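You operate a simulated robot arm through the tools that you are given. There is no shell and no other tool.

You run a simulated robot arm. Do the job below in one go: nothing can be reset, and whatever is moved stays where it is left.

JOB
Clamp the short bar in the jig and sand its specks off with the blue puck.
Fine: stop at SHORT first; turn the disc to TIGHT; put the puck back; leave the long bar. Set down upright: short bar. What is to be rubbed or washed off counts as gone when no trace of it is left.

The check looks at the end state, three seconds after you hand in, the way a careful person would. Anything else that was tipped, shoved, dropped, spilled or broken makes it a failure.

ROBOT AND FRAMES
A 6-joint arm with a two-finger parallel gripper, fixed in place. Base frame: the origin is at the foot of the arm, x ahead of it, y to its left, z up; the work surface is at about z = 0. Units: m, rad, N and s.
With the tool pointing down near the work surface it reaches from about 0.18 to 0.46 m from the base axis. Its first joint turns from -1.222 to 1.222 rad. Payload 1.9 kg.
The tool frame sits at the grasp point between the pads (the TCP): z along the fingers, y along the line on which they close. The tips reach 0.023 m beyond it. Largest opening 0.094 m; finger width 0.038, thickness 0.01; the body of the gripper, 0.054 by 0.096 m, starts 0.039 m behind the TCP.
Orientation is that of the tool frame in the base frame, as a unit quaternion [x, y, z, w]. With the fingers straight down and closing along the base's y, the tool's x points along the base's -x, its y along +y and its z along -z.

CONTROLS
- The arm moves only by the tool send_rows. Its argument "motion" is one flat list of numbers, 7 for each row, row after row: the shift along the base's x, y, z in m, then the turn, a rotation vector about the base's x, y, z in degrees, then the finger opening in m, from 0 to 0.094. In form: [dx, dy, dz, rx, ry, rz, claw, dx, dy, dz, rx, ry, rz, claw, ...]. A call has 1 to 20 rows; each row shifts and turns the commanded pose from where the row before left it. Rows are played at 5 a second. More than 0.05 m and 0.15 rad between two rows, or a gripper value outside its range, and nothing of the call is played. A pose out of reach is approached as far as the arm can. The call stops where the force on the tool passes 90 N (or 10 N more than at its start, if that is more) or the arm is blocked; 0.2 s more then pass. The fingers move at their own pace (about 0.108 m/s each) and stop on an object; they squeeze with about 32 N. The grip force told is the motor's: it shows also when the fingers shut on nothing. Time passes only in rows, and 0.2 s behind the last, so rows that do not move let the fingers close. The reply holds the time, the measured pose of the TCP, the force on the tool along the base axes, the opening and the grip force, in the units named above and with some noise, with the torque about the TCP (base axes, N m) and any sound that the robot's microphone picked up.
- Cameras (640 x 400 px; columns grow to the right, rows downward): "scene" is fixed at [0.0654, 0.3183, 0.4312]; the picture's right is [-0.70, -0.71, 0.00], its down [-0.35, 0.35, -0.87] and it looks along [0.62, -0.61, -0.49] (base axes); focal length 254 px, centre (320, 200). "wrist" rides on the gripper at [0.086, 0.016, -0.074] in the tool frame; the picture's right is [-0.18, 0.98, 0.00], its down [-0.58, -0.11, -0.81] and it looks along [-0.79, -0.15, 0.59] (tool axes); focal length 243 px, centre (320, 200). There is no depth. A picture from a camera that has moved, and an enlarged one, comes with that camera's place and axes in the base frame and with its lens.
- get_image(camera): a new picture of that camera. It takes no simulated time.
- close_up(camera, box): a new picture of the part [left, top, right, bottom] of that camera's present view, enlarged. It takes no simulated time.
- sign_off(): hands the job in; it is judged then, once.

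Places have to be worked out from the pictures, the camera data and where the tool is seen. Open the gripper and draw the arm clear of the work before you hand the job in, unless the task says otherwise.

The tools are called as name(argument=value, ...) on one line, values as JSON. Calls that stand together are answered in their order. send_rows: Moves the arm, as the interface text tells. Its arguments: {"type":"object","properties":{"motion":{"type":"array","items":{"type":"number"}}},"required":["motion"]} The other tools are called the same way: get_image (camera) takes a picture; close_up (camera, box) takes an enlarged picture of a part of a camera's view; sign_off () hands the job in.

At the start:

```text
clock: 0.0
tcp_pos: [0.2623, 0.0784, 0.327]
orientation: [0.0, 1.0, 0.0, -0.001]
force: [-0.4, 0.8, -0.2]
torque: [0.01, 0.0, 0.0]
width: 0.0941
finger_force: 0.2
```

scene: 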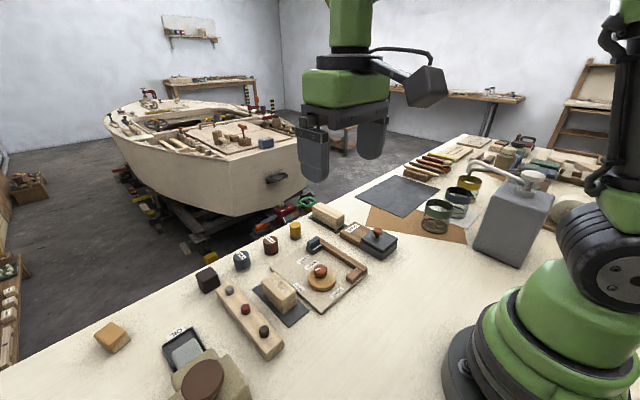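
wrist: 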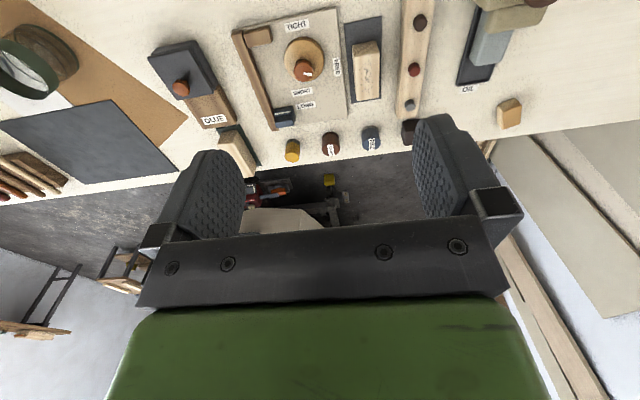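

I start with enlarged views of the work area to identify the jig, the bars, and the pucks.

close_up(camera="scene", box=[180, 180, 420, 370])

close_up(camera="wrist", box=[130, 0, 450, 190])

close_up(camera="scene", box=[240, 220, 380, 320])

```text
2.11 times, centred on (300, 275) of scene
camera zoom: at [0.0654, 0.3183, 0.4312], right [-0.7, -0.71, 0.0], down [-0.35, 0.35, -0.87], along [0.62, -0.61, -0.49], focal length 535 px, centre (362, 42)
```

zoom: 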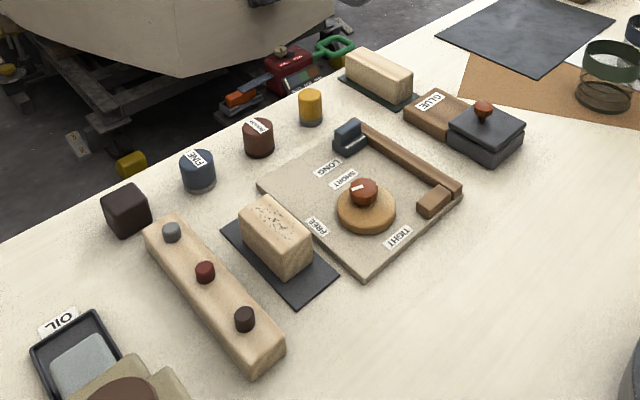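

```text
2.00 times, centred on (290, 95) of wrist
camera zoom: at [0.1754, 0.095, 0.4012], right [0.18, 0.98, 0.0], down [0.58, -0.11, 0.81], along [0.79, -0.15, -0.59], focal length 485 px, centre (380, 410)
```

zoom: 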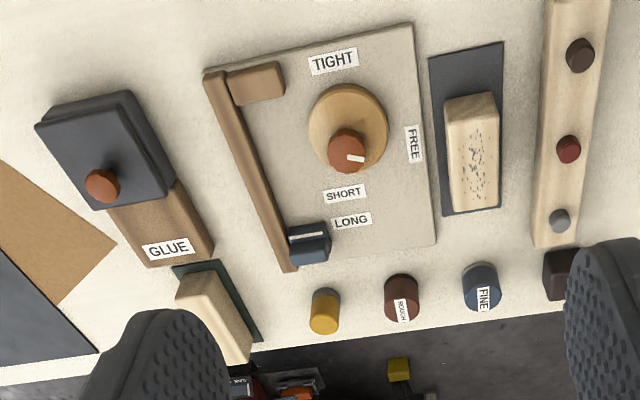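

```text
4.00 times, centred on (310, 270) of scene
camera zoom: at [0.0654, 0.3183, 0.4312], right [-0.7, -0.71, 0.0], down [-0.35, 0.35, -0.87], along [0.62, -0.61, -0.49], focal length 1017 px, centre (360, -80)
```

zoom: 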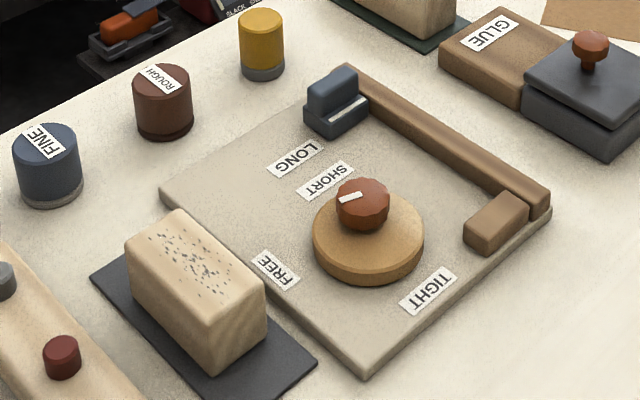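

The jig plate spans roughly x 0.285–0.455 and y -0.05–0.096. The fence lies at its low-y side, the blue stop sits at LONG, and the disc knob points at FREE. I shift the arm sideways for another view of the speckled bar and the pucks.

send_rows(motion=[-0.02, 0.03, 0, 0, 0, 0, 0.094, -0.02, 0.03, 0, 0, 0, 0, 0.094, 0, 0, 0, 0, 0, 0, 0.094])

get_image(camera="wrist")

close_up(camera="wrist", box=[160, 0, 480, 200])

```text
clock: 0.8
tcp_pos: [0.224, 0.1379, 0.3266]
orientation: [0.001, 1.0, 0.0, -0.001]
force: [-0.2, 1.1, -0.3]
torque: [0.01, 0.0, 0.0]
width: 0.0941
finger_force: 0.0
```

```text
taken
camera wrist: at [0.1364, 0.155, 0.4012], right [0.18, 0.98, 0.0], down [0.58, -0.11, 0.81], along [0.79, -0.15, -0.59], focal length 243 px, centre (320, 200)
```

wrist: 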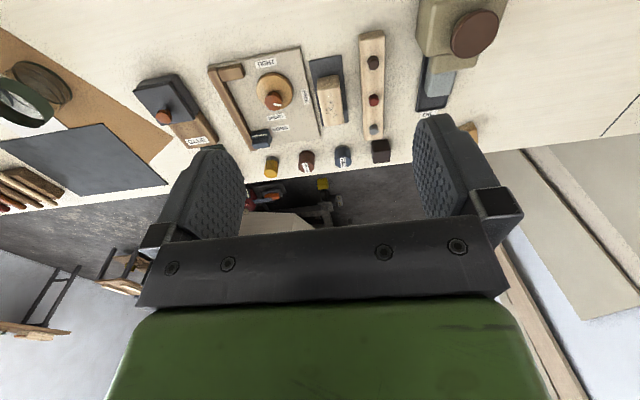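

```text
2.00 times, centred on (320, 100) of wrist
camera zoom: at [0.1364, 0.155, 0.4012], right [0.18, 0.98, 0.0], down [0.58, -0.11, 0.81], along [0.79, -0.15, -0.59], focal length 485 px, centre (320, 400)
```

zoom: 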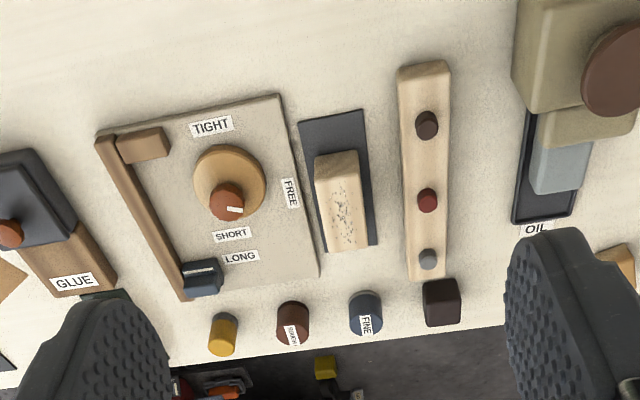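

I tilt the tool so that the wrist camera looks nearly straight down on the jig, which lets me measure more accurately.

send_rows(motion=[0.022, -0.01, -0.004, 0, 8, 0, 0.094, 0.022, -0.01, -0.004, 0, 8, 0, 0.094, 0.022, -0.01, -0.004, 0, 8, 0, 0.094, 0.022, -0.01, -0.004, 0, 8, 0, 0.094, 0.022, -0.01, -0.004, 0, 8, 0, 0.094, 0, 0, 0, 0, 0, 0, 0.094])

get_image(camera="wrist")

get_image(camera="scene")

```text
clock: 2.2
tcp_pos: [0.2996, 0.0823, 0.2831]
orientation: [0.0, 0.94, 0.001, -0.342]
force: [0.3, 1.3, -0.7]
torque: [-0.01, 0.0, -0.03]
width: 0.0939
finger_force: 0.1
out of reach, approached as far as the arm can: row 4, 5
```

```text
taken
camera wrist: at [0.2812, 0.0996, 0.3952], right [0.14, 0.98, -0.12], down [0.96, -0.11, 0.24], along [0.23, -0.15, -0.96], focal length 243 px, centre (320, 200)
```

wrist: 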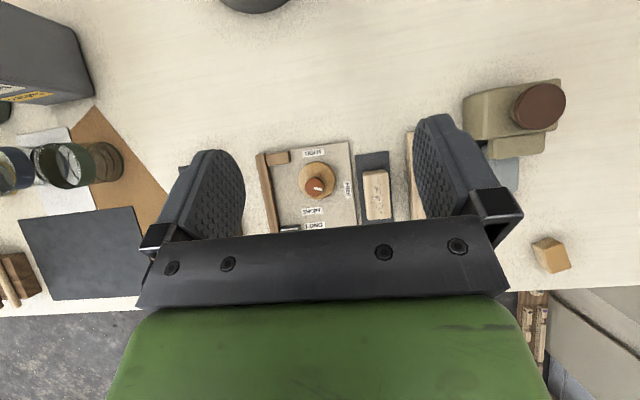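

```text
taken
```

scene: 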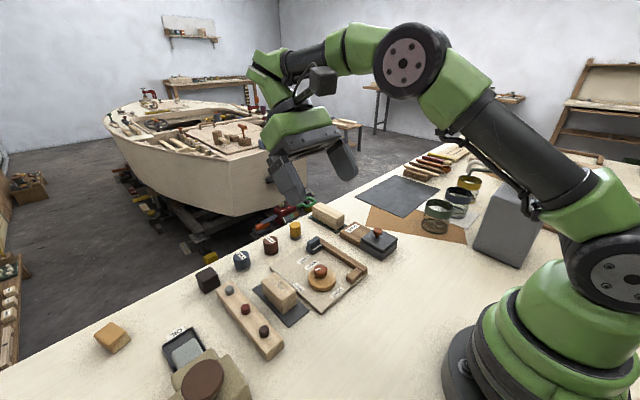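

The view is nearly top-down now. I enlarge the jig and bar area.

close_up(camera="wrist", box=[240, 130, 430, 245])

close_up(camera="scene", box=[180, 190, 400, 330])

close_up(camera="scene", box=[280, 190, 400, 270])

```text
3.37 times, centred on (335, 188) of wrist
camera zoom: at [0.2812, 0.0996, 0.3952], right [0.14, 0.98, -0.12], down [0.96, -0.11, 0.24], along [0.23, -0.15, -0.96], focal length 817 px, centre (270, 242)
```

zoom: 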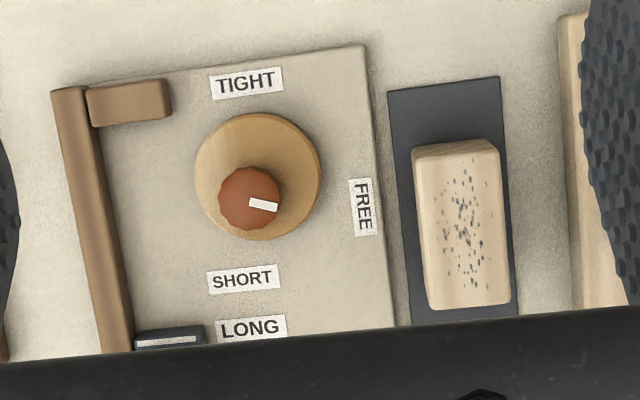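

```text
2.86 times, centred on (290, 260) of scene
camera zoom: at [0.0654, 0.3183, 0.4312], right [-0.7, -0.71, 0.0], down [-0.35, 0.35, -0.87], along [0.62, -0.61, -0.49], focal length 727 px, centre (406, 29)
```

zoom: 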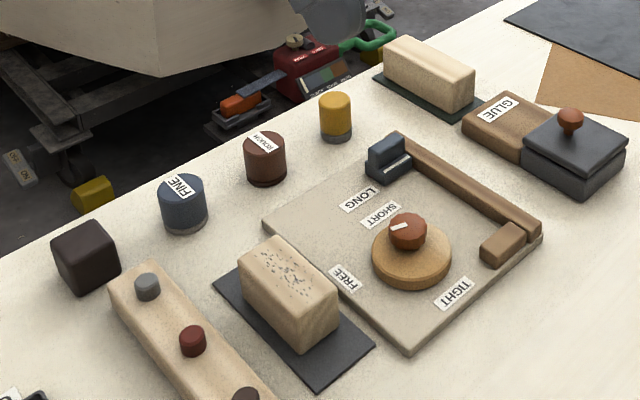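

```text
5.00 times, centred on (340, 230) of scene
camera zoom: at [0.0654, 0.3183, 0.4312], right [-0.7, -0.71, 0.0], down [-0.35, 0.35, -0.87], along [0.62, -0.61, -0.49], focal length 1272 px, centre (220, 50)
```

zoom: 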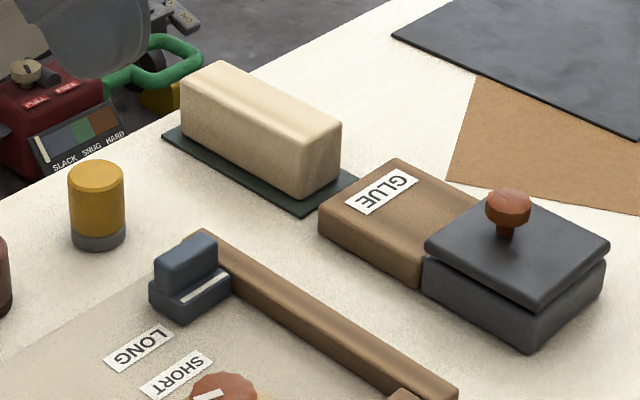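

The speckled bar is about 0.07 m long, centred near (0.370, 0.130), and is the short one. The plain bar at the far edge is the long one. I untilt the tool and move closer to measure the stop, the disc and the pucks.

send_rows(motion=[-0.02, 0, -0.005, 0, -8, 0, 0.094, -0.02, 0, -0.005, 0, -8, 0, 0.094, -0.02, 0, -0.005, 0, -8, 0, 0.094, -0.02, 0, -0.005, 0, -8, 0, 0.094, -0.02, 0, -0.005, 0, -8, 0, 0.094, 0, 0, 0, 0, 0, 0, 0.094])

close_up(camera="scene", box=[260, 180, 340, 240])

```text
clock: 3.6
tcp_pos: [0.1977, 0.0851, 0.2588]
orientation: [0.001, 1.0, 0.001, 0.001]
force: [0.7, 0.2, -0.7]
torque: [0.05, 0.0, -0.01]
width: 0.0939
finger_force: 0.0
```

```text
6.67 times, centred on (300, 210) of scene
camera zoom: at [0.0654, 0.3183, 0.4312], right [-0.7, -0.71, 0.0], down [-0.35, 0.35, -0.87], along [0.62, -0.61, -0.49], focal length 1695 px, centre (453, 133)
```

zoom: 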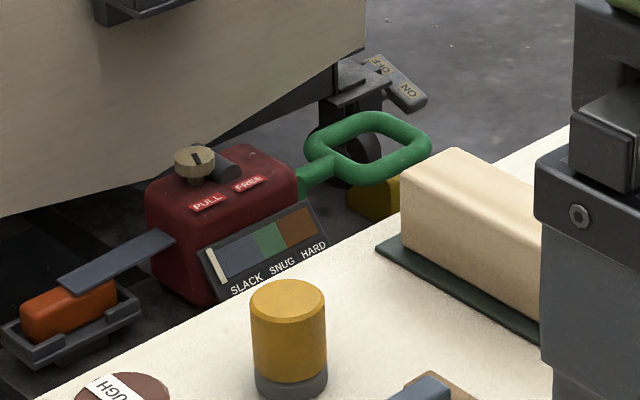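

That red winch belongs to another station, so it doesn't matter here. I take the wrist view from the new pose.

get_image(camera="wrist")

close_up(camera="wrist", box=[230, 40, 420, 160])

```text
taken
camera wrist: at [0.1118, 0.1015, 0.3327], right [0.19, 0.98, 0.0], down [0.58, -0.11, 0.81], along [0.79, -0.15, -0.59], focal length 243 px, centre (320, 200)
```

wrist: 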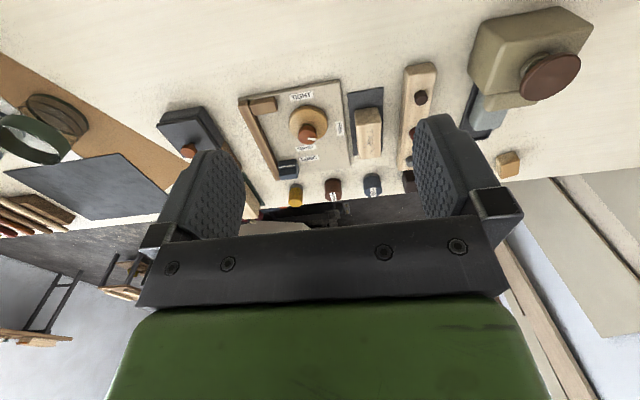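

```text
3.33 times, centred on (325, 100) of wrist
camera zoom: at [0.1118, 0.1015, 0.3327], right [0.19, 0.98, 0.0], down [0.58, -0.11, 0.81], along [0.79, -0.15, -0.59], focal length 809 px, centre (303, 533)
```

zoom: 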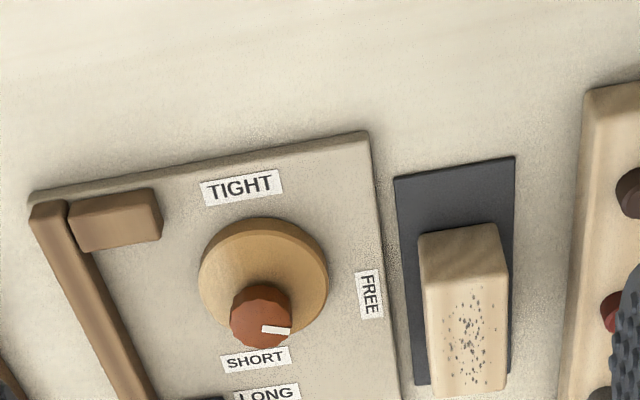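

The knob comes out at about (0.346, 0.039) with its top at z≈0.04. The bar top is at z≈0.043. Next I enlarge the stop and the puck row.

close_up(camera="wrist", box=[240, 130, 420, 240])

close_up(camera="scene", box=[280, 220, 380, 300])

close_up(camera="scene", box=[190, 215, 310, 300])

```text
3.56 times, centred on (330, 185) of wrist
camera zoom: at [0.1118, 0.1015, 0.3327], right [0.19, 0.98, 0.0], down [0.58, -0.11, 0.81], along [0.79, -0.15, -0.59], focal length 863 px, centre (284, 253)
```

zoom: 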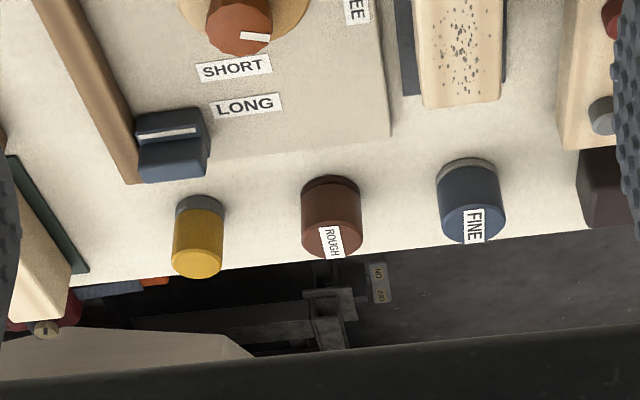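

```text
5.00 times, centred on (330, 260) of scene
camera zoom: at [0.0654, 0.3183, 0.4312], right [-0.7, -0.71, 0.0], down [-0.35, 0.35, -0.87], along [0.62, -0.61, -0.49], focal length 1272 px, centre (270, -100)
```

zoom: 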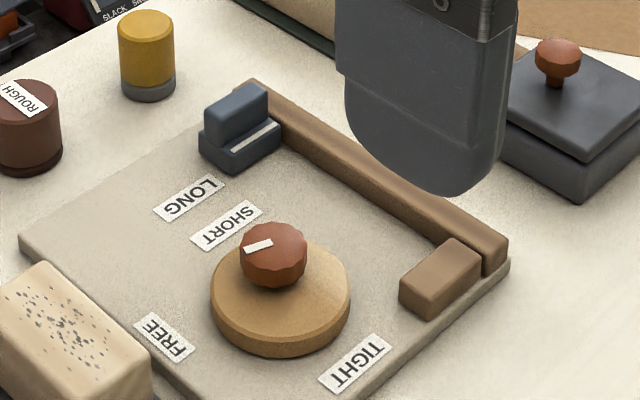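

```text
4.71 times, centred on (250, 258) of scene
camera zoom: at [0.0654, 0.3183, 0.4312], right [-0.7, -0.71, 0.0], down [-0.35, 0.35, -0.87], along [0.62, -0.61, -0.49], focal length 1197 px, centre (649, -71)
```

zoom: 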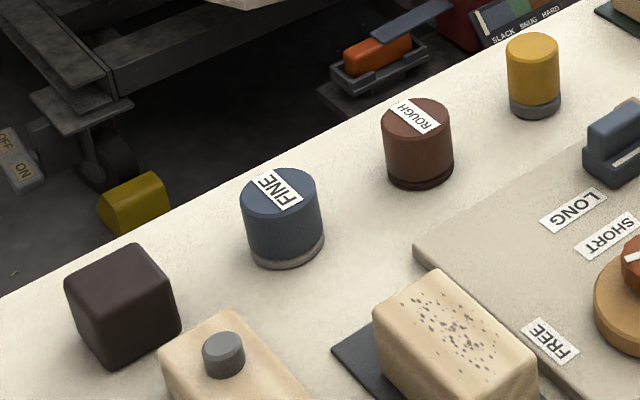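

Measurements so far: the FINE puck is at about (0.506, 0.136), 0.035 tall and about 0.04 wide. The stop's index line is at x≈0.413, and SHORT lies about 0.026 m nearer than LONG. I yaw the tool −90° so it closes along x and hover over the stop for a closer look.

send_rows(motion=[0.0165, -0.0081, -0.0049, 0, 0, -7.5, 0.06, 0.0165, -0.0081, -0.0049, 0, 0, -7.5, 0.06, 0.0165, -0.0081, -0.0049, 0, 0, -7.5, 0.06, 0.0165, -0.0081, -0.0049, 0, 0, -7.5, 0.06, 0.0165, -0.0081, -0.0049, 0, 0, -7.5, 0.06, 0.0165, -0.0081, -0.0049, 0, 0, -7.5, 0.06, 0.0165, -0.0081, -0.0049, 0, 0, -7.5, 0.06, 0.0165, -0.0081, -0.0049, 0, 0, -7.5, 0.06, 0.0165, -0.0081, -0.0049, 0, 0, -7.5, 0.06, 0.0165, -0.0081, -0.0049, 0, 0, -7.5, 0.06, 0.0165, -0.0081, -0.0049, 0, 0, -7.5, 0.06, 0.0165, -0.0081, -0.0049, 0, 0, -7.5, 0.06, 0, 0, 0, 0, 0, 0, 0.06])

get_image(camera="wrist")

get_image(camera="scene")

```text
clock: 6.4
tcp_pos: [0.3973, -0.0146, 0.1994]
orientation: [0.709, 0.705, 0.0, 0.0]
force: [0.6, -1.2, 0.1]
torque: [0.01, -0.01, 0.02]
width: 0.06
finger_force: 0.0
```

```text
taken
camera wrist: at [0.4136, 0.0719, 0.2743], right [0.98, -0.19, 0.0], down [-0.11, -0.58, 0.81], along [-0.15, -0.79, -0.59], focal length 243 px, centre (320, 200)
```

wrist: 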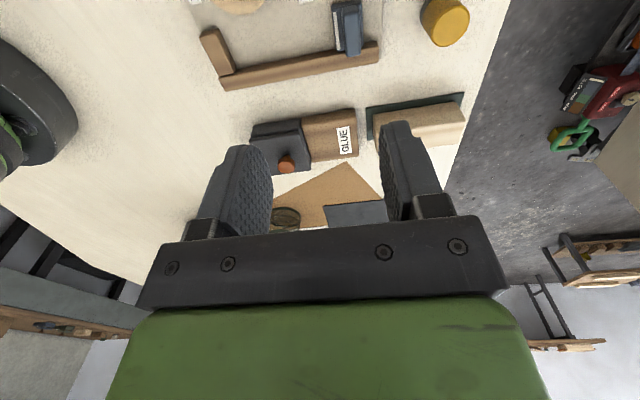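

```text
taken
```

scene: 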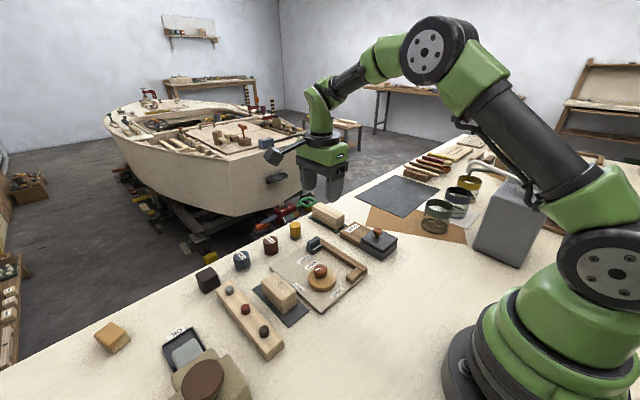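

I shift the tool toward +y so the stop, fence and disc come into the clear part of the wrist view.

send_rows(motion=[-0.015, 0.04, 0, 0, 0, 0, 0.06, -0.015, 0.04, 0, 0, 0, 0, 0.06, 0, 0.03, 0, 0, 0, 0, 0.06, 0, 0, 0, 0, 0, 0, 0.06])

get_image(camera="wrist")

close_up(camera="wrist", box=[200, 0, 440, 150])

```text
clock: 7.4
tcp_pos: [0.3683, 0.0958, 0.1997]
orientation: [0.707, 0.707, 0.0, 0.001]
force: [0.2, 1.0, -0.3]
torque: [0.02, -0.01, 0.0]
width: 0.0599
finger_force: 0.0
```

```text
taken
camera wrist: at [0.3835, 0.1822, 0.2747], right [0.98, -0.18, 0.0], down [-0.11, -0.58, 0.81], along [-0.15, -0.79, -0.59], focal length 243 px, centre (320, 200)
```

wrist: 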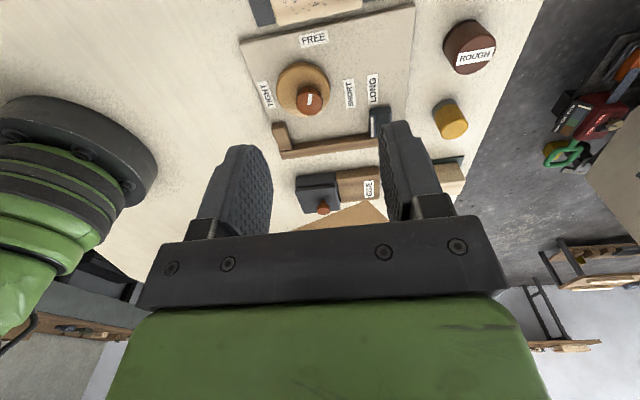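

```text
2.67 times, centred on (320, 75) of wrist
camera zoom: at [0.3835, 0.1822, 0.2747], right [0.98, -0.18, 0.0], down [-0.11, -0.58, 0.81], along [-0.15, -0.79, -0.59], focal length 647 px, centre (320, 533)
```

zoom: 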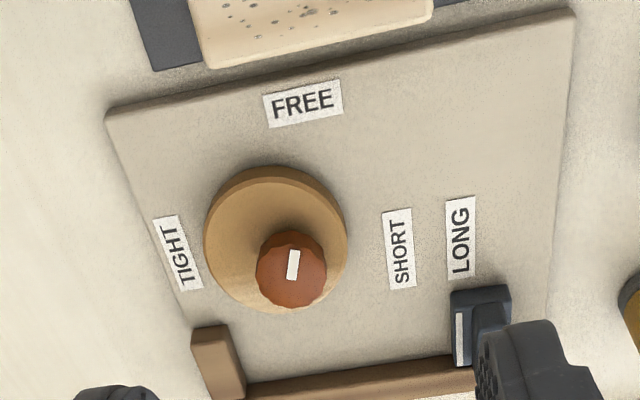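

The labels measure LONG x≈0.4155 and SHORT x≈0.389, so the stop must travel about 0.0265 m. Its taller rear part should be near x≈0.428, y≈-0.016. I hover above it to check alignment.

send_rows(motion=[0.0149, -0.028, -0.02, 0, 0, 0, 0.04, 0.0149, -0.028, -0.02, 0, 0, 0, 0.04, 0.0149, -0.028, -0.02, 0, 0, 0, 0.04, 0.0149, -0.028, -0.02, 0, 0, 0, 0.04, 0, 0, 0, 0, 0, 0, 0.04])

get_image(camera="wrist")

close_up(camera="scene", box=[270, 190, 390, 270])

```text
clock: 8.6
tcp_pos: [0.4276, -0.0148, 0.1204]
orientation: [0.707, 0.707, 0.0, 0.0]
force: [-0.4, -0.7, 0.0]
torque: [0.02, -0.03, -0.02]
width: 0.0401
finger_force: 0.1
```

```text
taken
camera wrist: at [0.4429, 0.0712, 0.1955], right [0.98, -0.18, 0.0], down [-0.11, -0.58, 0.81], along [-0.15, -0.79, -0.59], focal length 243 px, centre (320, 200)
```

wrist: 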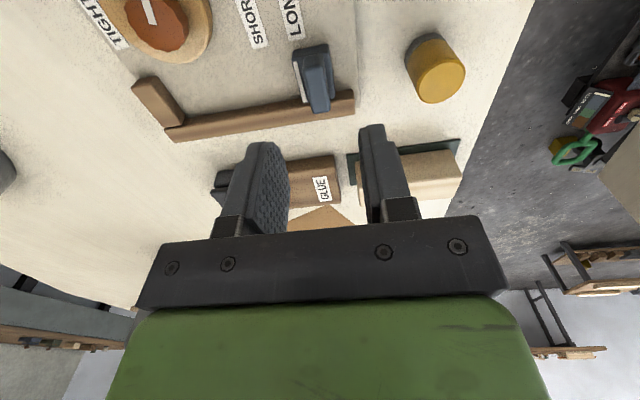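

```text
5.00 times, centred on (330, 230) of scene
camera zoom: at [0.0654, 0.3183, 0.4312], right [-0.7, -0.71, 0.0], down [-0.35, 0.35, -0.87], along [0.62, -0.61, -0.49], focal length 1272 px, centre (270, 50)
```

zoom: 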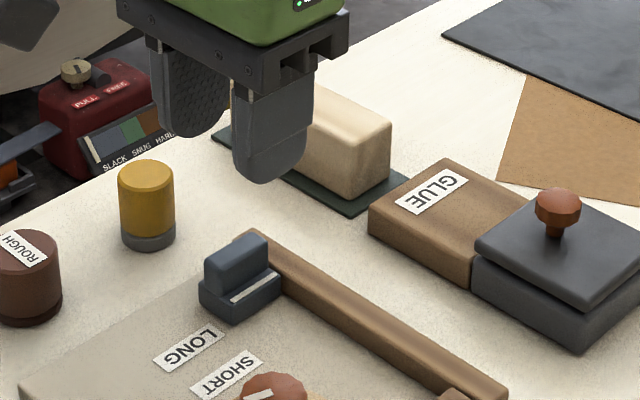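

close_up(camera="wrist", box=[230, 10, 400, 116])

```text
3.76 times, centred on (315, 63) of wrist
camera zoom: at [0.4429, 0.0712, 0.1955], right [0.98, -0.18, 0.0], down [-0.11, -0.58, 0.81], along [-0.15, -0.79, -0.59], focal length 913 px, centre (339, 716)
```

zoom: 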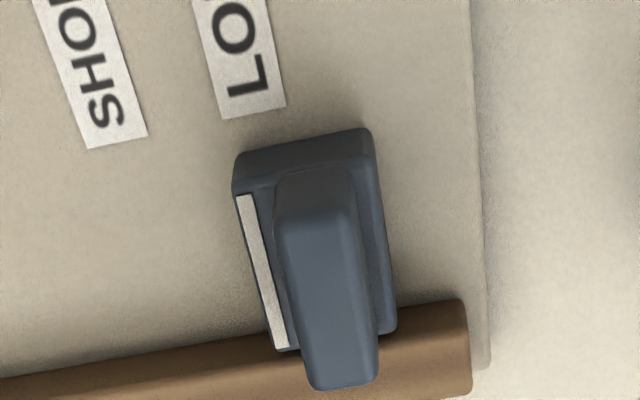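

The close-up gives the stop's tall part at x 0.420–0.431, y -0.031–0, top z≈0.04, on a base spanning x 0.410–0.436. I descend around the tall part, offset toward +y to clear the fence.

send_rows(motion=[-0.0021, 0.0058, 0, 0, 0, 0, 0.024, 0, 0, -0.02, 0, 0, 0, 0.024, 0, 0, -0.02, 0, 0, 0, 0.024, 0, 0, -0.015, 0, 0, 0, 0.024, 0, 0, -0.01, 0, 0, 0, 0.024, 0, 0, 0, 0, 0, 0, 0.024])

close_up(camera="scene", box=[270, 200, 370, 270])

get_image(camera="wrist")

```text
clock: 10.0
tcp_pos: [0.4245, -0.0105, 0.0545]
orientation: [0.708, 0.707, 0.0, 0.0]
force: [-0.9, 0.6, -0.1]
torque: [-0.01, -0.01, -0.03]
width: 0.024
finger_force: 0.1
```

```text
5.71 times, centred on (320, 235) of scene
camera zoom: at [0.0654, 0.3183, 0.4312], right [-0.7, -0.71, 0.0], down [-0.35, 0.35, -0.87], along [0.62, -0.61, -0.49], focal length 1453 px, centre (320, 0)
```

zoom: 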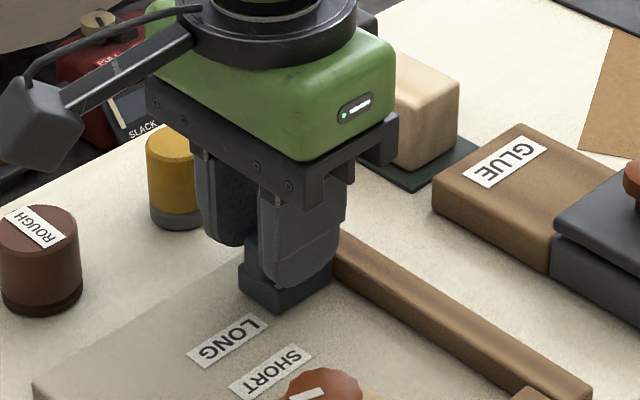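

```text
taken
camera wrist: at [0.4404, 0.0776, 0.1285], right [0.98, -0.18, 0.0], down [-0.11, -0.58, 0.81], along [-0.15, -0.79, -0.59], focal length 243 px, centre (320, 200)
```

wrist: 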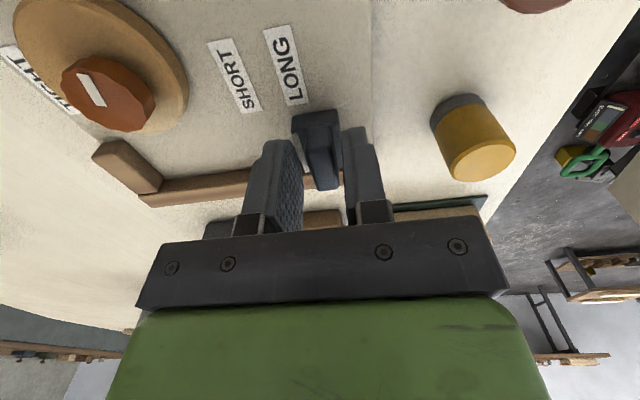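

The fingers straddle the tall part with no contact. I descend 7 mm more and close on it.

send_rows(motion=[0.0005, 0.001, -0.007, 0, 0, 0, 0.024, 0, 0, 0, 0, 0, 0, 0.008, 0, 0, 0, 0, 0, 0, 0.008, 0, 0, 0, 0, 0, 0, 0.008])

close_up(camera="wrist", box=[200, 0, 400, 200])

```text
clock: 11.0
tcp_pos: [0.4255, -0.0094, 0.0475]
orientation: [0.708, 0.706, -0.001, 0.0]
force: [-26.3, -4.8, 42.8]
torque: [-0.06, 0.66, 0.29]
width: 0.0145
finger_force: 6.6
```

```text
2.00 times, centred on (300, 100) of wrist
camera zoom: at [0.4415, 0.0779, 0.1225], right [0.98, -0.19, 0.0], down [-0.11, -0.58, 0.81], along [-0.15, -0.79, -0.59], focal length 485 px, centre (360, 400)
```

zoom: 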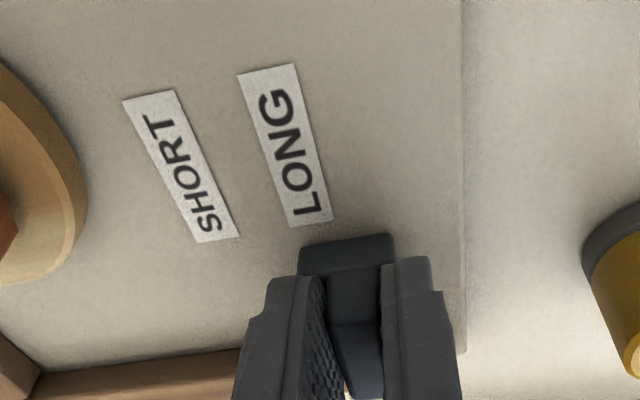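

The reading shows 43 N upward and −26 N in x, so the tips are bearing on the stop's base. I raise 2 mm and let the grip settle.

send_rows(motion=[0, 0, 0.002, 0, 0, 0, 0.02, 0, 0, 0.001, 0, 0, 0, 0.02, 0, 0, 0, 0, 0, 0, 0.02])

send_rows(motion=[0, 0, 0, 0, 0, 0, 0.006, 0, 0, 0, 0, 0, 0, 0.006])

close_up(camera="scene", box=[270, 200, 370, 270])

```text
clock: 11.8
tcp_pos: [0.4253, -0.0087, 0.05]
orientation: [0.707, 0.707, 0.0, 0.0]
force: [-0.1, 0.0, -0.1]
torque: [0.02, 0.0, 0.05]
width: 0.0199
finger_force: 0.0
```

```text
clock: 12.4
tcp_pos: [0.4263, -0.0094, 0.0496]
orientation: [0.707, 0.707, 0.0, 0.0]
force: [2.0, 0.4, -7.7]
torque: [0.19, -0.06, 0.1]
width: 0.014
finger_force: 45.0
```

```text
5.71 times, centred on (320, 235) of scene
camera zoom: at [0.0654, 0.3183, 0.4312], right [-0.7, -0.71, 0.0], down [-0.35, 0.35, -0.87], along [0.62, -0.61, -0.49], focal length 1453 px, centre (320, 0)
```

zoom: 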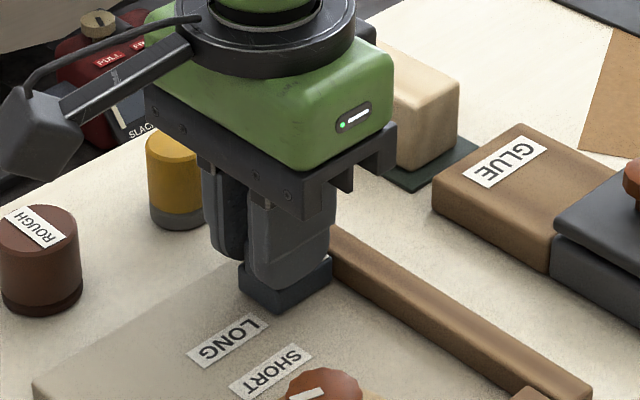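

The grip is firm on the 14 mm tall part. I slide the stop slowly toward −x by about 0.026 m.

send_rows(motion=[-0.003, 0, 0, 0, 0, 0, 0.006, -0.004, 0, 0, 0, 0, 0, 0.006, -0.004, 0, 0, 0, 0, 0, 0.006, -0.004, 0, 0, 0, 0, 0, 0.006, -0.004, 0, 0, 0, 0, 0, 0.006, -0.004, 0, 0, 0, 0, 0, 0.006, -0.003, 0, 0, 0, 0, 0, 0.006, 0, 0, 0, 0, 0, 0, 0.006])

close_up(camera="wrist", box=[200, 0, 400, 200])

close_up(camera="scene", box=[270, 200, 370, 270])

```text
clock: 14.2
tcp_pos: [0.399, -0.0089, 0.0509]
orientation: [0.707, 0.707, 0.0, -0.001]
force: [-0.5, -1.7, -25.8]
torque: [-1.07, -0.08, 0.0]
width: 0.0138
finger_force: 45.1
```

```text
2.00 times, centred on (300, 100) of wrist
camera zoom: at [0.4145, 0.0778, 0.1239], right [0.98, -0.18, 0.0], down [-0.11, -0.58, 0.81], along [-0.15, -0.79, -0.59], focal length 485 px, centre (360, 400)
```

zoom: 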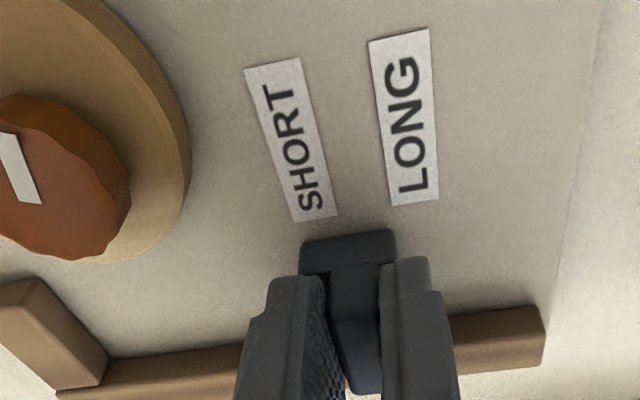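

```text
5.71 times, centred on (320, 235) of scene
camera zoom: at [0.0655, 0.3183, 0.4312], right [-0.7, -0.71, 0.0], down [-0.35, 0.35, -0.87], along [0.62, -0.61, -0.49], focal length 1453 px, centre (320, 0)
```

zoom: 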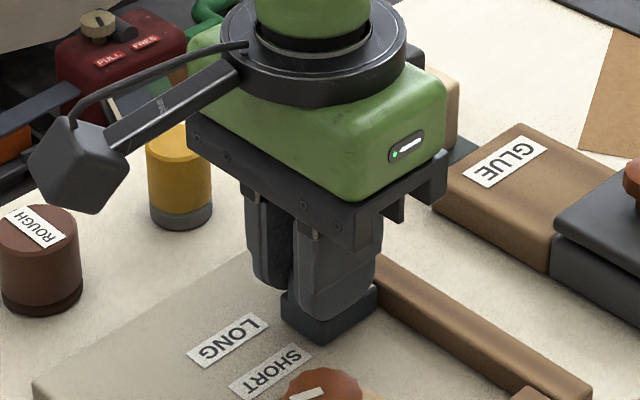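

The stop moved about 0.027 m. I release it, rise, and check the index line against SHORT.

send_rows(motion=[0, 0, 0, 0, 0, 0, 0.02, 0, 0, 0, 0, 0, 0, 0.022, 0, 0, 0.01, 0, 0, 0, 0.022, 0, 0, 0.03, 0, 0, 0, 0.024, 0, 0.03, 0.03, 0, 0, 0, 0.04, 0, 0.04, 0.01, 0, 0, 0, 0.06, 0, 0, 0, 0, 0, 0, 0.06])

get_image(camera="wrist")

close_up(camera="wrist", box=[200, 0, 440, 150])

close_up(camera="scene", box=[270, 210, 370, 280])

```text
clock: 15.8
tcp_pos: [0.3991, 0.063, 0.1305]
orientation: [0.708, 0.706, 0.001, 0.001]
force: [-0.2, 0.0, -0.2]
torque: [-0.02, 0.01, 0.0]
width: 0.06
finger_force: 0.0
```

```text
taken
camera wrist: at [0.4154, 0.1507, 0.2043], right [0.98, -0.18, 0.0], down [-0.11, -0.58, 0.81], along [-0.15, -0.79, -0.59], focal length 243 px, centre (320, 200)
```

wrist: 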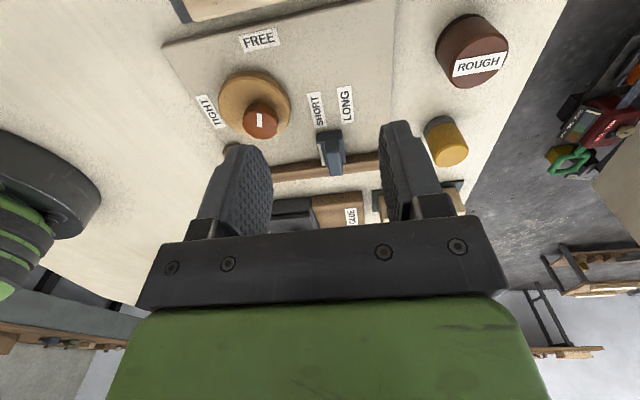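

```text
2.67 times, centred on (320, 75) of wrist
camera zoom: at [0.4154, 0.1507, 0.2043], right [0.98, -0.18, 0.0], down [-0.11, -0.58, 0.81], along [-0.15, -0.79, -0.59], focal length 647 px, centre (320, 533)
```

zoom: 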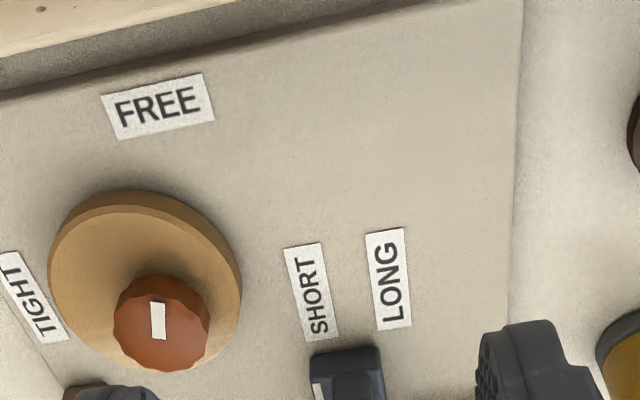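

```text
5.71 times, centred on (320, 245) of scene
camera zoom: at [0.0654, 0.3183, 0.4312], right [-0.7, -0.71, 0.0], down [-0.35, 0.35, -0.87], along [0.62, -0.61, -0.49], focal length 1453 px, centre (320, -57)
```

zoom: 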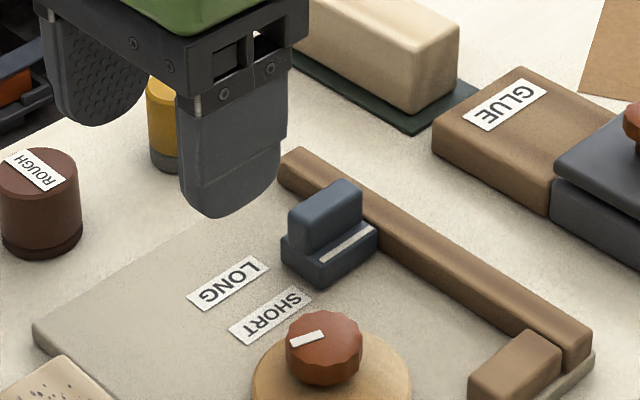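

The line seems to line up with SHORT. I zoom in to verify it precisely.

close_up(camera="wrist", box=[270, 80, 390, 180])

```text
4.00 times, centred on (330, 130) of wrist
camera zoom: at [0.4154, 0.1507, 0.2043], right [0.98, -0.18, 0.0], down [-0.11, -0.58, 0.81], along [-0.15, -0.79, -0.59], focal length 970 px, centre (280, 480)
```

zoom: 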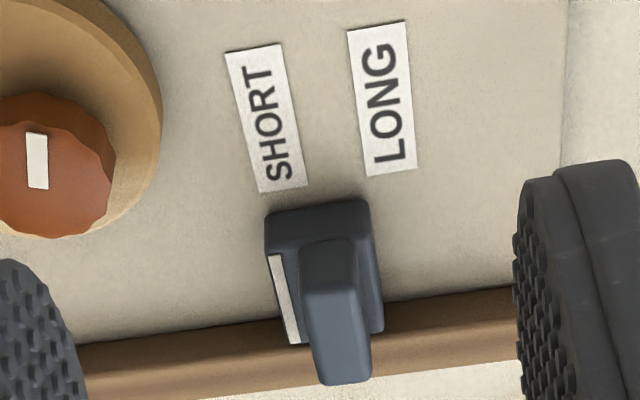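

The line now sits relative to SHORT exactly as it sat relative to LONG, within 0.5 mm, so the stop is set. Next I yaw back and hover over the short bar.

send_rows(motion=[-0.0024, 0.0056, 0.004, 0, 0, 7.5, 0.07, -0.0024, 0.0056, 0.004, 0, 0, 7.5, 0.07, -0.0024, 0.0056, 0.004, 0, 0, 7.5, 0.07, -0.0024, 0.0056, 0.004, 0, 0, 7.5, 0.07, -0.0024, 0.0056, 0.004, 0, 0, 7.5, 0.07, -0.0024, 0.0056, 0.004, 0, 0, 7.5, 0.07, -0.0024, 0.0056, 0.002, 0, 0, 7.5, 0.07, -0.0024, 0.0056, 0, 0, 0, 7.5, 0.07, -0.0024, 0.0056, 0, 0, 0, 7.5, 0.07, -0.0024, 0.0056, 0, 0, 0, 7.5, 0.07, -0.0024, 0.0056, 0, 0, 0, 7.5, 0.07, -0.0024, 0.0056, 0, 0, 0, 7.5, 0.07, 0, 0, 0, 0, 0, 0, 0.07])

get_image(camera="wrist")

close_up(camera="scene", box=[200, 210, 340, 330])

```text
clock: 18.6
tcp_pos: [0.3701, 0.1301, 0.1569]
orientation: [-0.002, 1.0, 0.001, -0.001]
force: [0.3, -0.3, 0.7]
torque: [0.0, 0.01, -0.01]
width: 0.0699
finger_force: 0.1
```

```text
taken
camera wrist: at [0.2834, 0.1457, 0.2314], right [0.18, 0.98, 0.0], down [0.58, -0.11, 0.81], along [0.79, -0.15, -0.59], focal length 243 px, centre (320, 200)
```

wrist: 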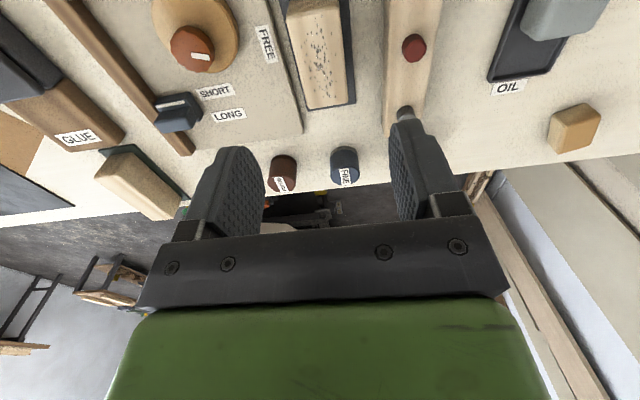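

```text
3.33 times, centred on (270, 270) of scene
camera zoom: at [0.0654, 0.3183, 0.4312], right [-0.7, -0.71, 0.0], down [-0.35, 0.35, -0.87], along [0.62, -0.61, -0.49], focal length 848 px, centre (487, -33)
```

zoom: 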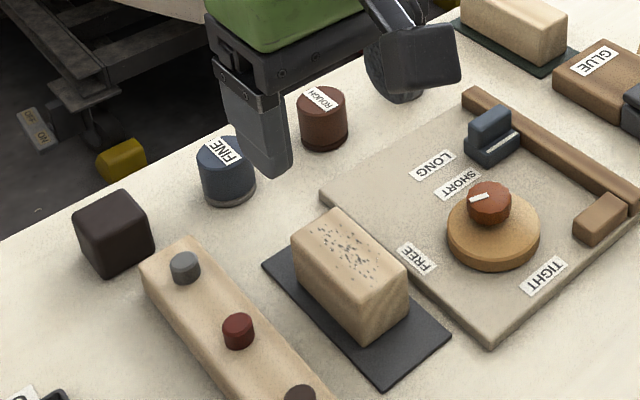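

close_up(camera="wrist", box=[240, 0, 440, 125])

```text
3.20 times, centred on (340, 62) of wrist
camera zoom: at [0.2834, 0.1457, 0.2314], right [0.18, 0.98, 0.0], down [0.58, -0.11, 0.81], along [0.79, -0.15, -0.59], focal length 776 px, centre (256, 640)
```

zoom: 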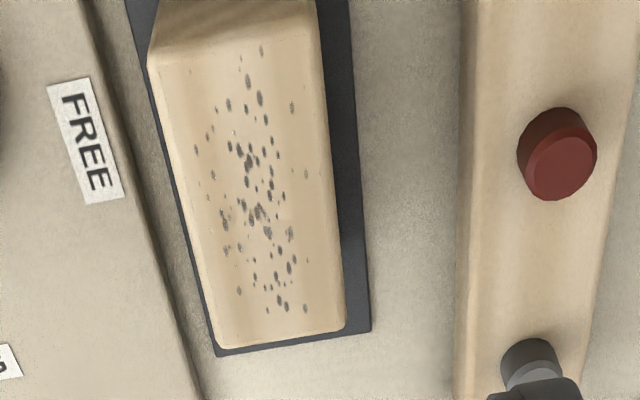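

The bar is confirmed at about (0.370, 0.1305), aligned with the axes, and the tool is centred over it. I descend with a moderate opening to the gripping height and close.

send_rows(motion=[0, 0.0004, -0.03, 0, 0, 0, 0.056, 0, 0, -0.03, 0, 0, 0, 0.056, 0, 0, -0.025, 0, 0, 0, 0.056, 0, 0, -0.015, 0, 0, 0, 0.056, 0, 0, -0.011, 0, 0, 0, 0.056, 0, 0, 0, 0, 0, 0, 0.056])

close_up(camera="scene", box=[200, 210, 340, 330])

```text
clock: 20.0
tcp_pos: [0.3702, 0.1281, 0.0446]
orientation: [0.0, 1.0, 0.001, -0.001]
force: [0.1, -0.1, 0.7]
torque: [0.01, 0.02, 0.01]
width: 0.056
finger_force: 0.0
```

```text
3.33 times, centred on (270, 270) of scene
camera zoom: at [0.0654, 0.3183, 0.4312], right [-0.7, -0.71, 0.0], down [-0.35, 0.35, -0.87], along [0.62, -0.61, -0.49], focal length 848 px, centre (487, -33)
```

zoom: 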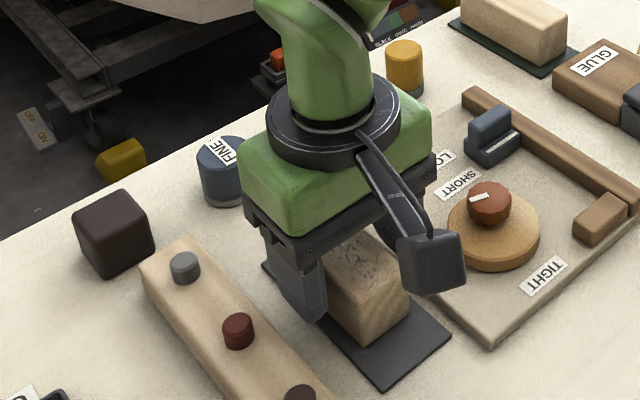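

The fingers straddle the bar with no contact force. I close the grip.

send_rows(motion=[0, 0.001, 0, 0, 0, 0, 0.03, 0, 0, 0, 0, 0, 0, 0.03, 0, 0, 0, 0, 0, 0, 0.03])

```text
clock: 20.8
tcp_pos: [0.3693, 0.1303, 0.0448]
orientation: [0.0, 1.0, 0.001, 0.0]
force: [0.1, 0.4, -0.4]
torque: [0.0, 0.02, -0.03]
width: 0.0353
finger_force: 31.6
```

Grip is good at 0.0353 m width. I lift the bar and carry it over the jig bay, aiming for centre (0.3447, -0.014).

send_rows(motion=[0, 0, 0.01, 0, 0, 0, 0.03, 0, 0, 0.025, 0, 0, 0, 0.03, 0, 0, 0.035, 0, 0, 0, 0.03, -0.0049, -0.0289, 0, 0, 0, 0, 0.03, -0.0049, -0.0289, 0, 0, 0, 0, 0.03, -0.0049, -0.0289, 0, 0, 0, 0, 0.03, -0.0049, -0.0289, 0, 0, 0, 0, 0.03, -0.0049, -0.0289, 0, 0, 0, 0, 0.03, 0, 0, 0, 0, 0, 0, 0.03])

get_image(camera="wrist")

close_up(camera="scene", box=[260, 190, 400, 310])

```text
clock: 22.8
tcp_pos: [0.3471, -0.0147, 0.1136]
orientation: [0.0, 1.0, 0.0, 0.0]
force: [-0.2, 0.1, -0.3]
torque: [-0.01, 0.0, 0.03]
width: 0.0351
finger_force: 32.4
```

```text
taken
camera wrist: at [0.2595, 0.0009, 0.1887], right [0.18, 0.98, 0.0], down [0.58, -0.11, 0.81], along [0.79, -0.15, -0.59], focal length 243 px, centre (320, 200)
```

wrist: 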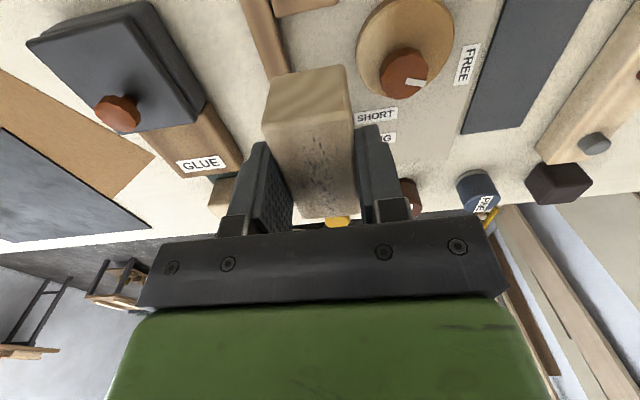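

```text
3.33 times, centred on (330, 250) of scene
camera zoom: at [0.0654, 0.3183, 0.4312], right [-0.7, -0.71, 0.0], down [-0.35, 0.35, -0.87], along [0.62, -0.61, -0.49], focal length 848 px, centre (287, 33)
```

zoom: 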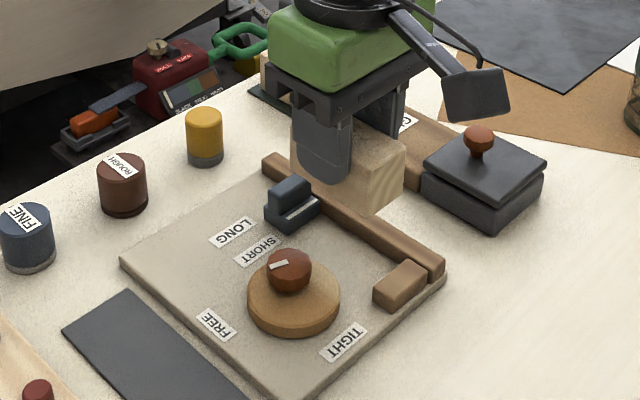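

The bar is roughly centred over the bay. I lower it to about 1 cm above the fence top and check the clearances at the end block and stop.

send_rows(motion=[-0.0005, 0, -0.02, 0, 0, 0, 0.03, 0, 0, -0.018, 0, 0, 0, 0.03, 0, 0, 0, 0, 0, 0, 0.03])

close_up(camera="scene", box=[280, 210, 380, 290])

get_image(camera="wrist")

```text
clock: 23.6
tcp_pos: [0.3451, -0.0138, 0.0779]
orientation: [0.001, 1.0, 0.001, 0.0]
force: [0.2, -0.8, -0.3]
torque: [0.0, -0.02, 0.02]
width: 0.0352
finger_force: 32.2
```

```text
5.00 times, centred on (330, 250) of scene
camera zoom: at [0.0654, 0.3183, 0.4312], right [-0.7, -0.71, 0.0], down [-0.35, 0.35, -0.87], along [0.62, -0.61, -0.49], focal length 1272 px, centre (270, -50)
```

zoom: 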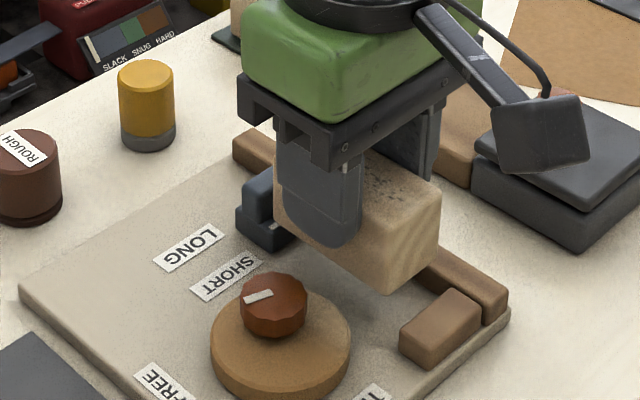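

```text
taken
camera wrist: at [0.2589, 0.0024, 0.1515], right [0.18, 0.98, 0.0], down [0.58, -0.11, 0.81], along [0.79, -0.15, -0.59], focal length 243 px, centre (320, 200)
```

wrist: 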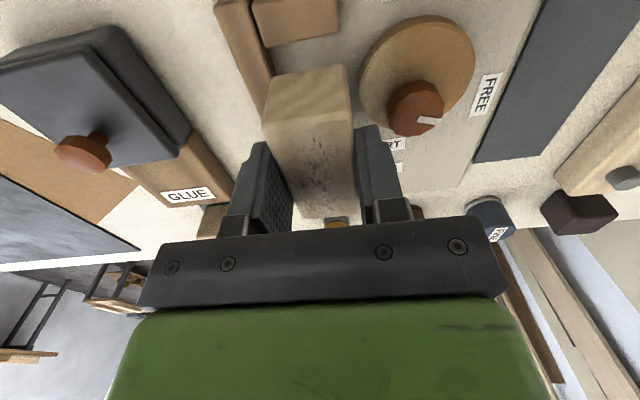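

close_up(camera="wrist", box=[200, 0, 400, 130])

```text
3.08 times, centred on (300, 65) of wrist
camera zoom: at [0.2589, 0.0024, 0.1515], right [0.18, 0.98, 0.0], down [0.58, -0.11, 0.81], along [0.79, -0.15, -0.59], focal length 746 px, centre (382, 615)
```

zoom: 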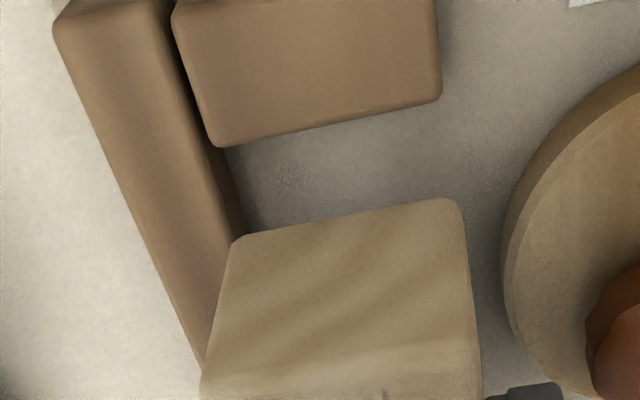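

The end block face is at x≈0.305, the fence face at y≈-0.035 with its top at z≈0.02, and the stop face at x≈0.383. The bar has about 3–5 mm clearance on each side. I lower it gently until it touches the plate.

send_rows(motion=[0, 0, -0.01, 0, 0, 0, 0.03, 0, 0, -0.008, 0, 0, 0, 0.03, 0, 0, -0.006, 0, 0, 0, 0.03, 0, 0, 0, 0, 0, 0, 0.03])

close_up(camera="scene", box=[280, 210, 380, 290])

```text
clock: 24.6
tcp_pos: [0.3457, -0.0151, 0.0522]
orientation: [0.001, 1.0, 0.001, -0.001]
force: [0.1, 0.6, -0.3]
torque: [0.0, -0.01, 0.02]
width: 0.035
finger_force: 32.7
```

```text
5.00 times, centred on (330, 250) of scene
camera zoom: at [0.0654, 0.3183, 0.4312], right [-0.7, -0.71, 0.0], down [-0.35, 0.35, -0.87], along [0.62, -0.61, -0.49], focal length 1272 px, centre (270, -50)
```

zoom: 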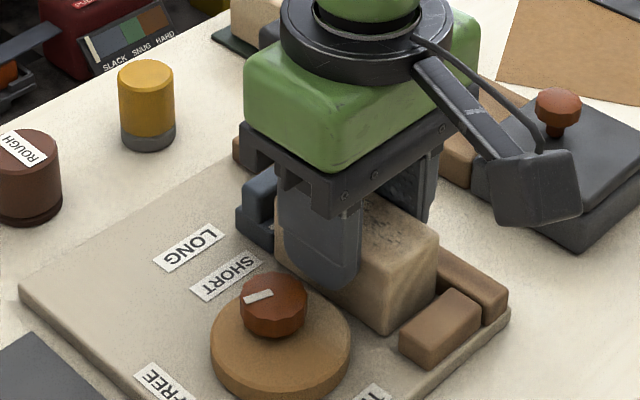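

No contact yet, and the bar sits cleanly between the fence, block and stop. I continue down in small steps.

send_rows(motion=[0, 0, -0.001, 0, 0, 0, 0.03, 0, 0, -0.001, 0, 0, 0, 0.03, 0, 0, 0, 0, 0, 0, 0.03])

```text
clock: 25.4
tcp_pos: [0.3459, -0.0152, 0.053]
orientation: [0.001, 1.0, 0.002, 0.001]
force: [-6.5, 1.7, 20.0]
torque: [0.0, 0.25, -0.02]
width: 0.0353
finger_force: 31.6
```

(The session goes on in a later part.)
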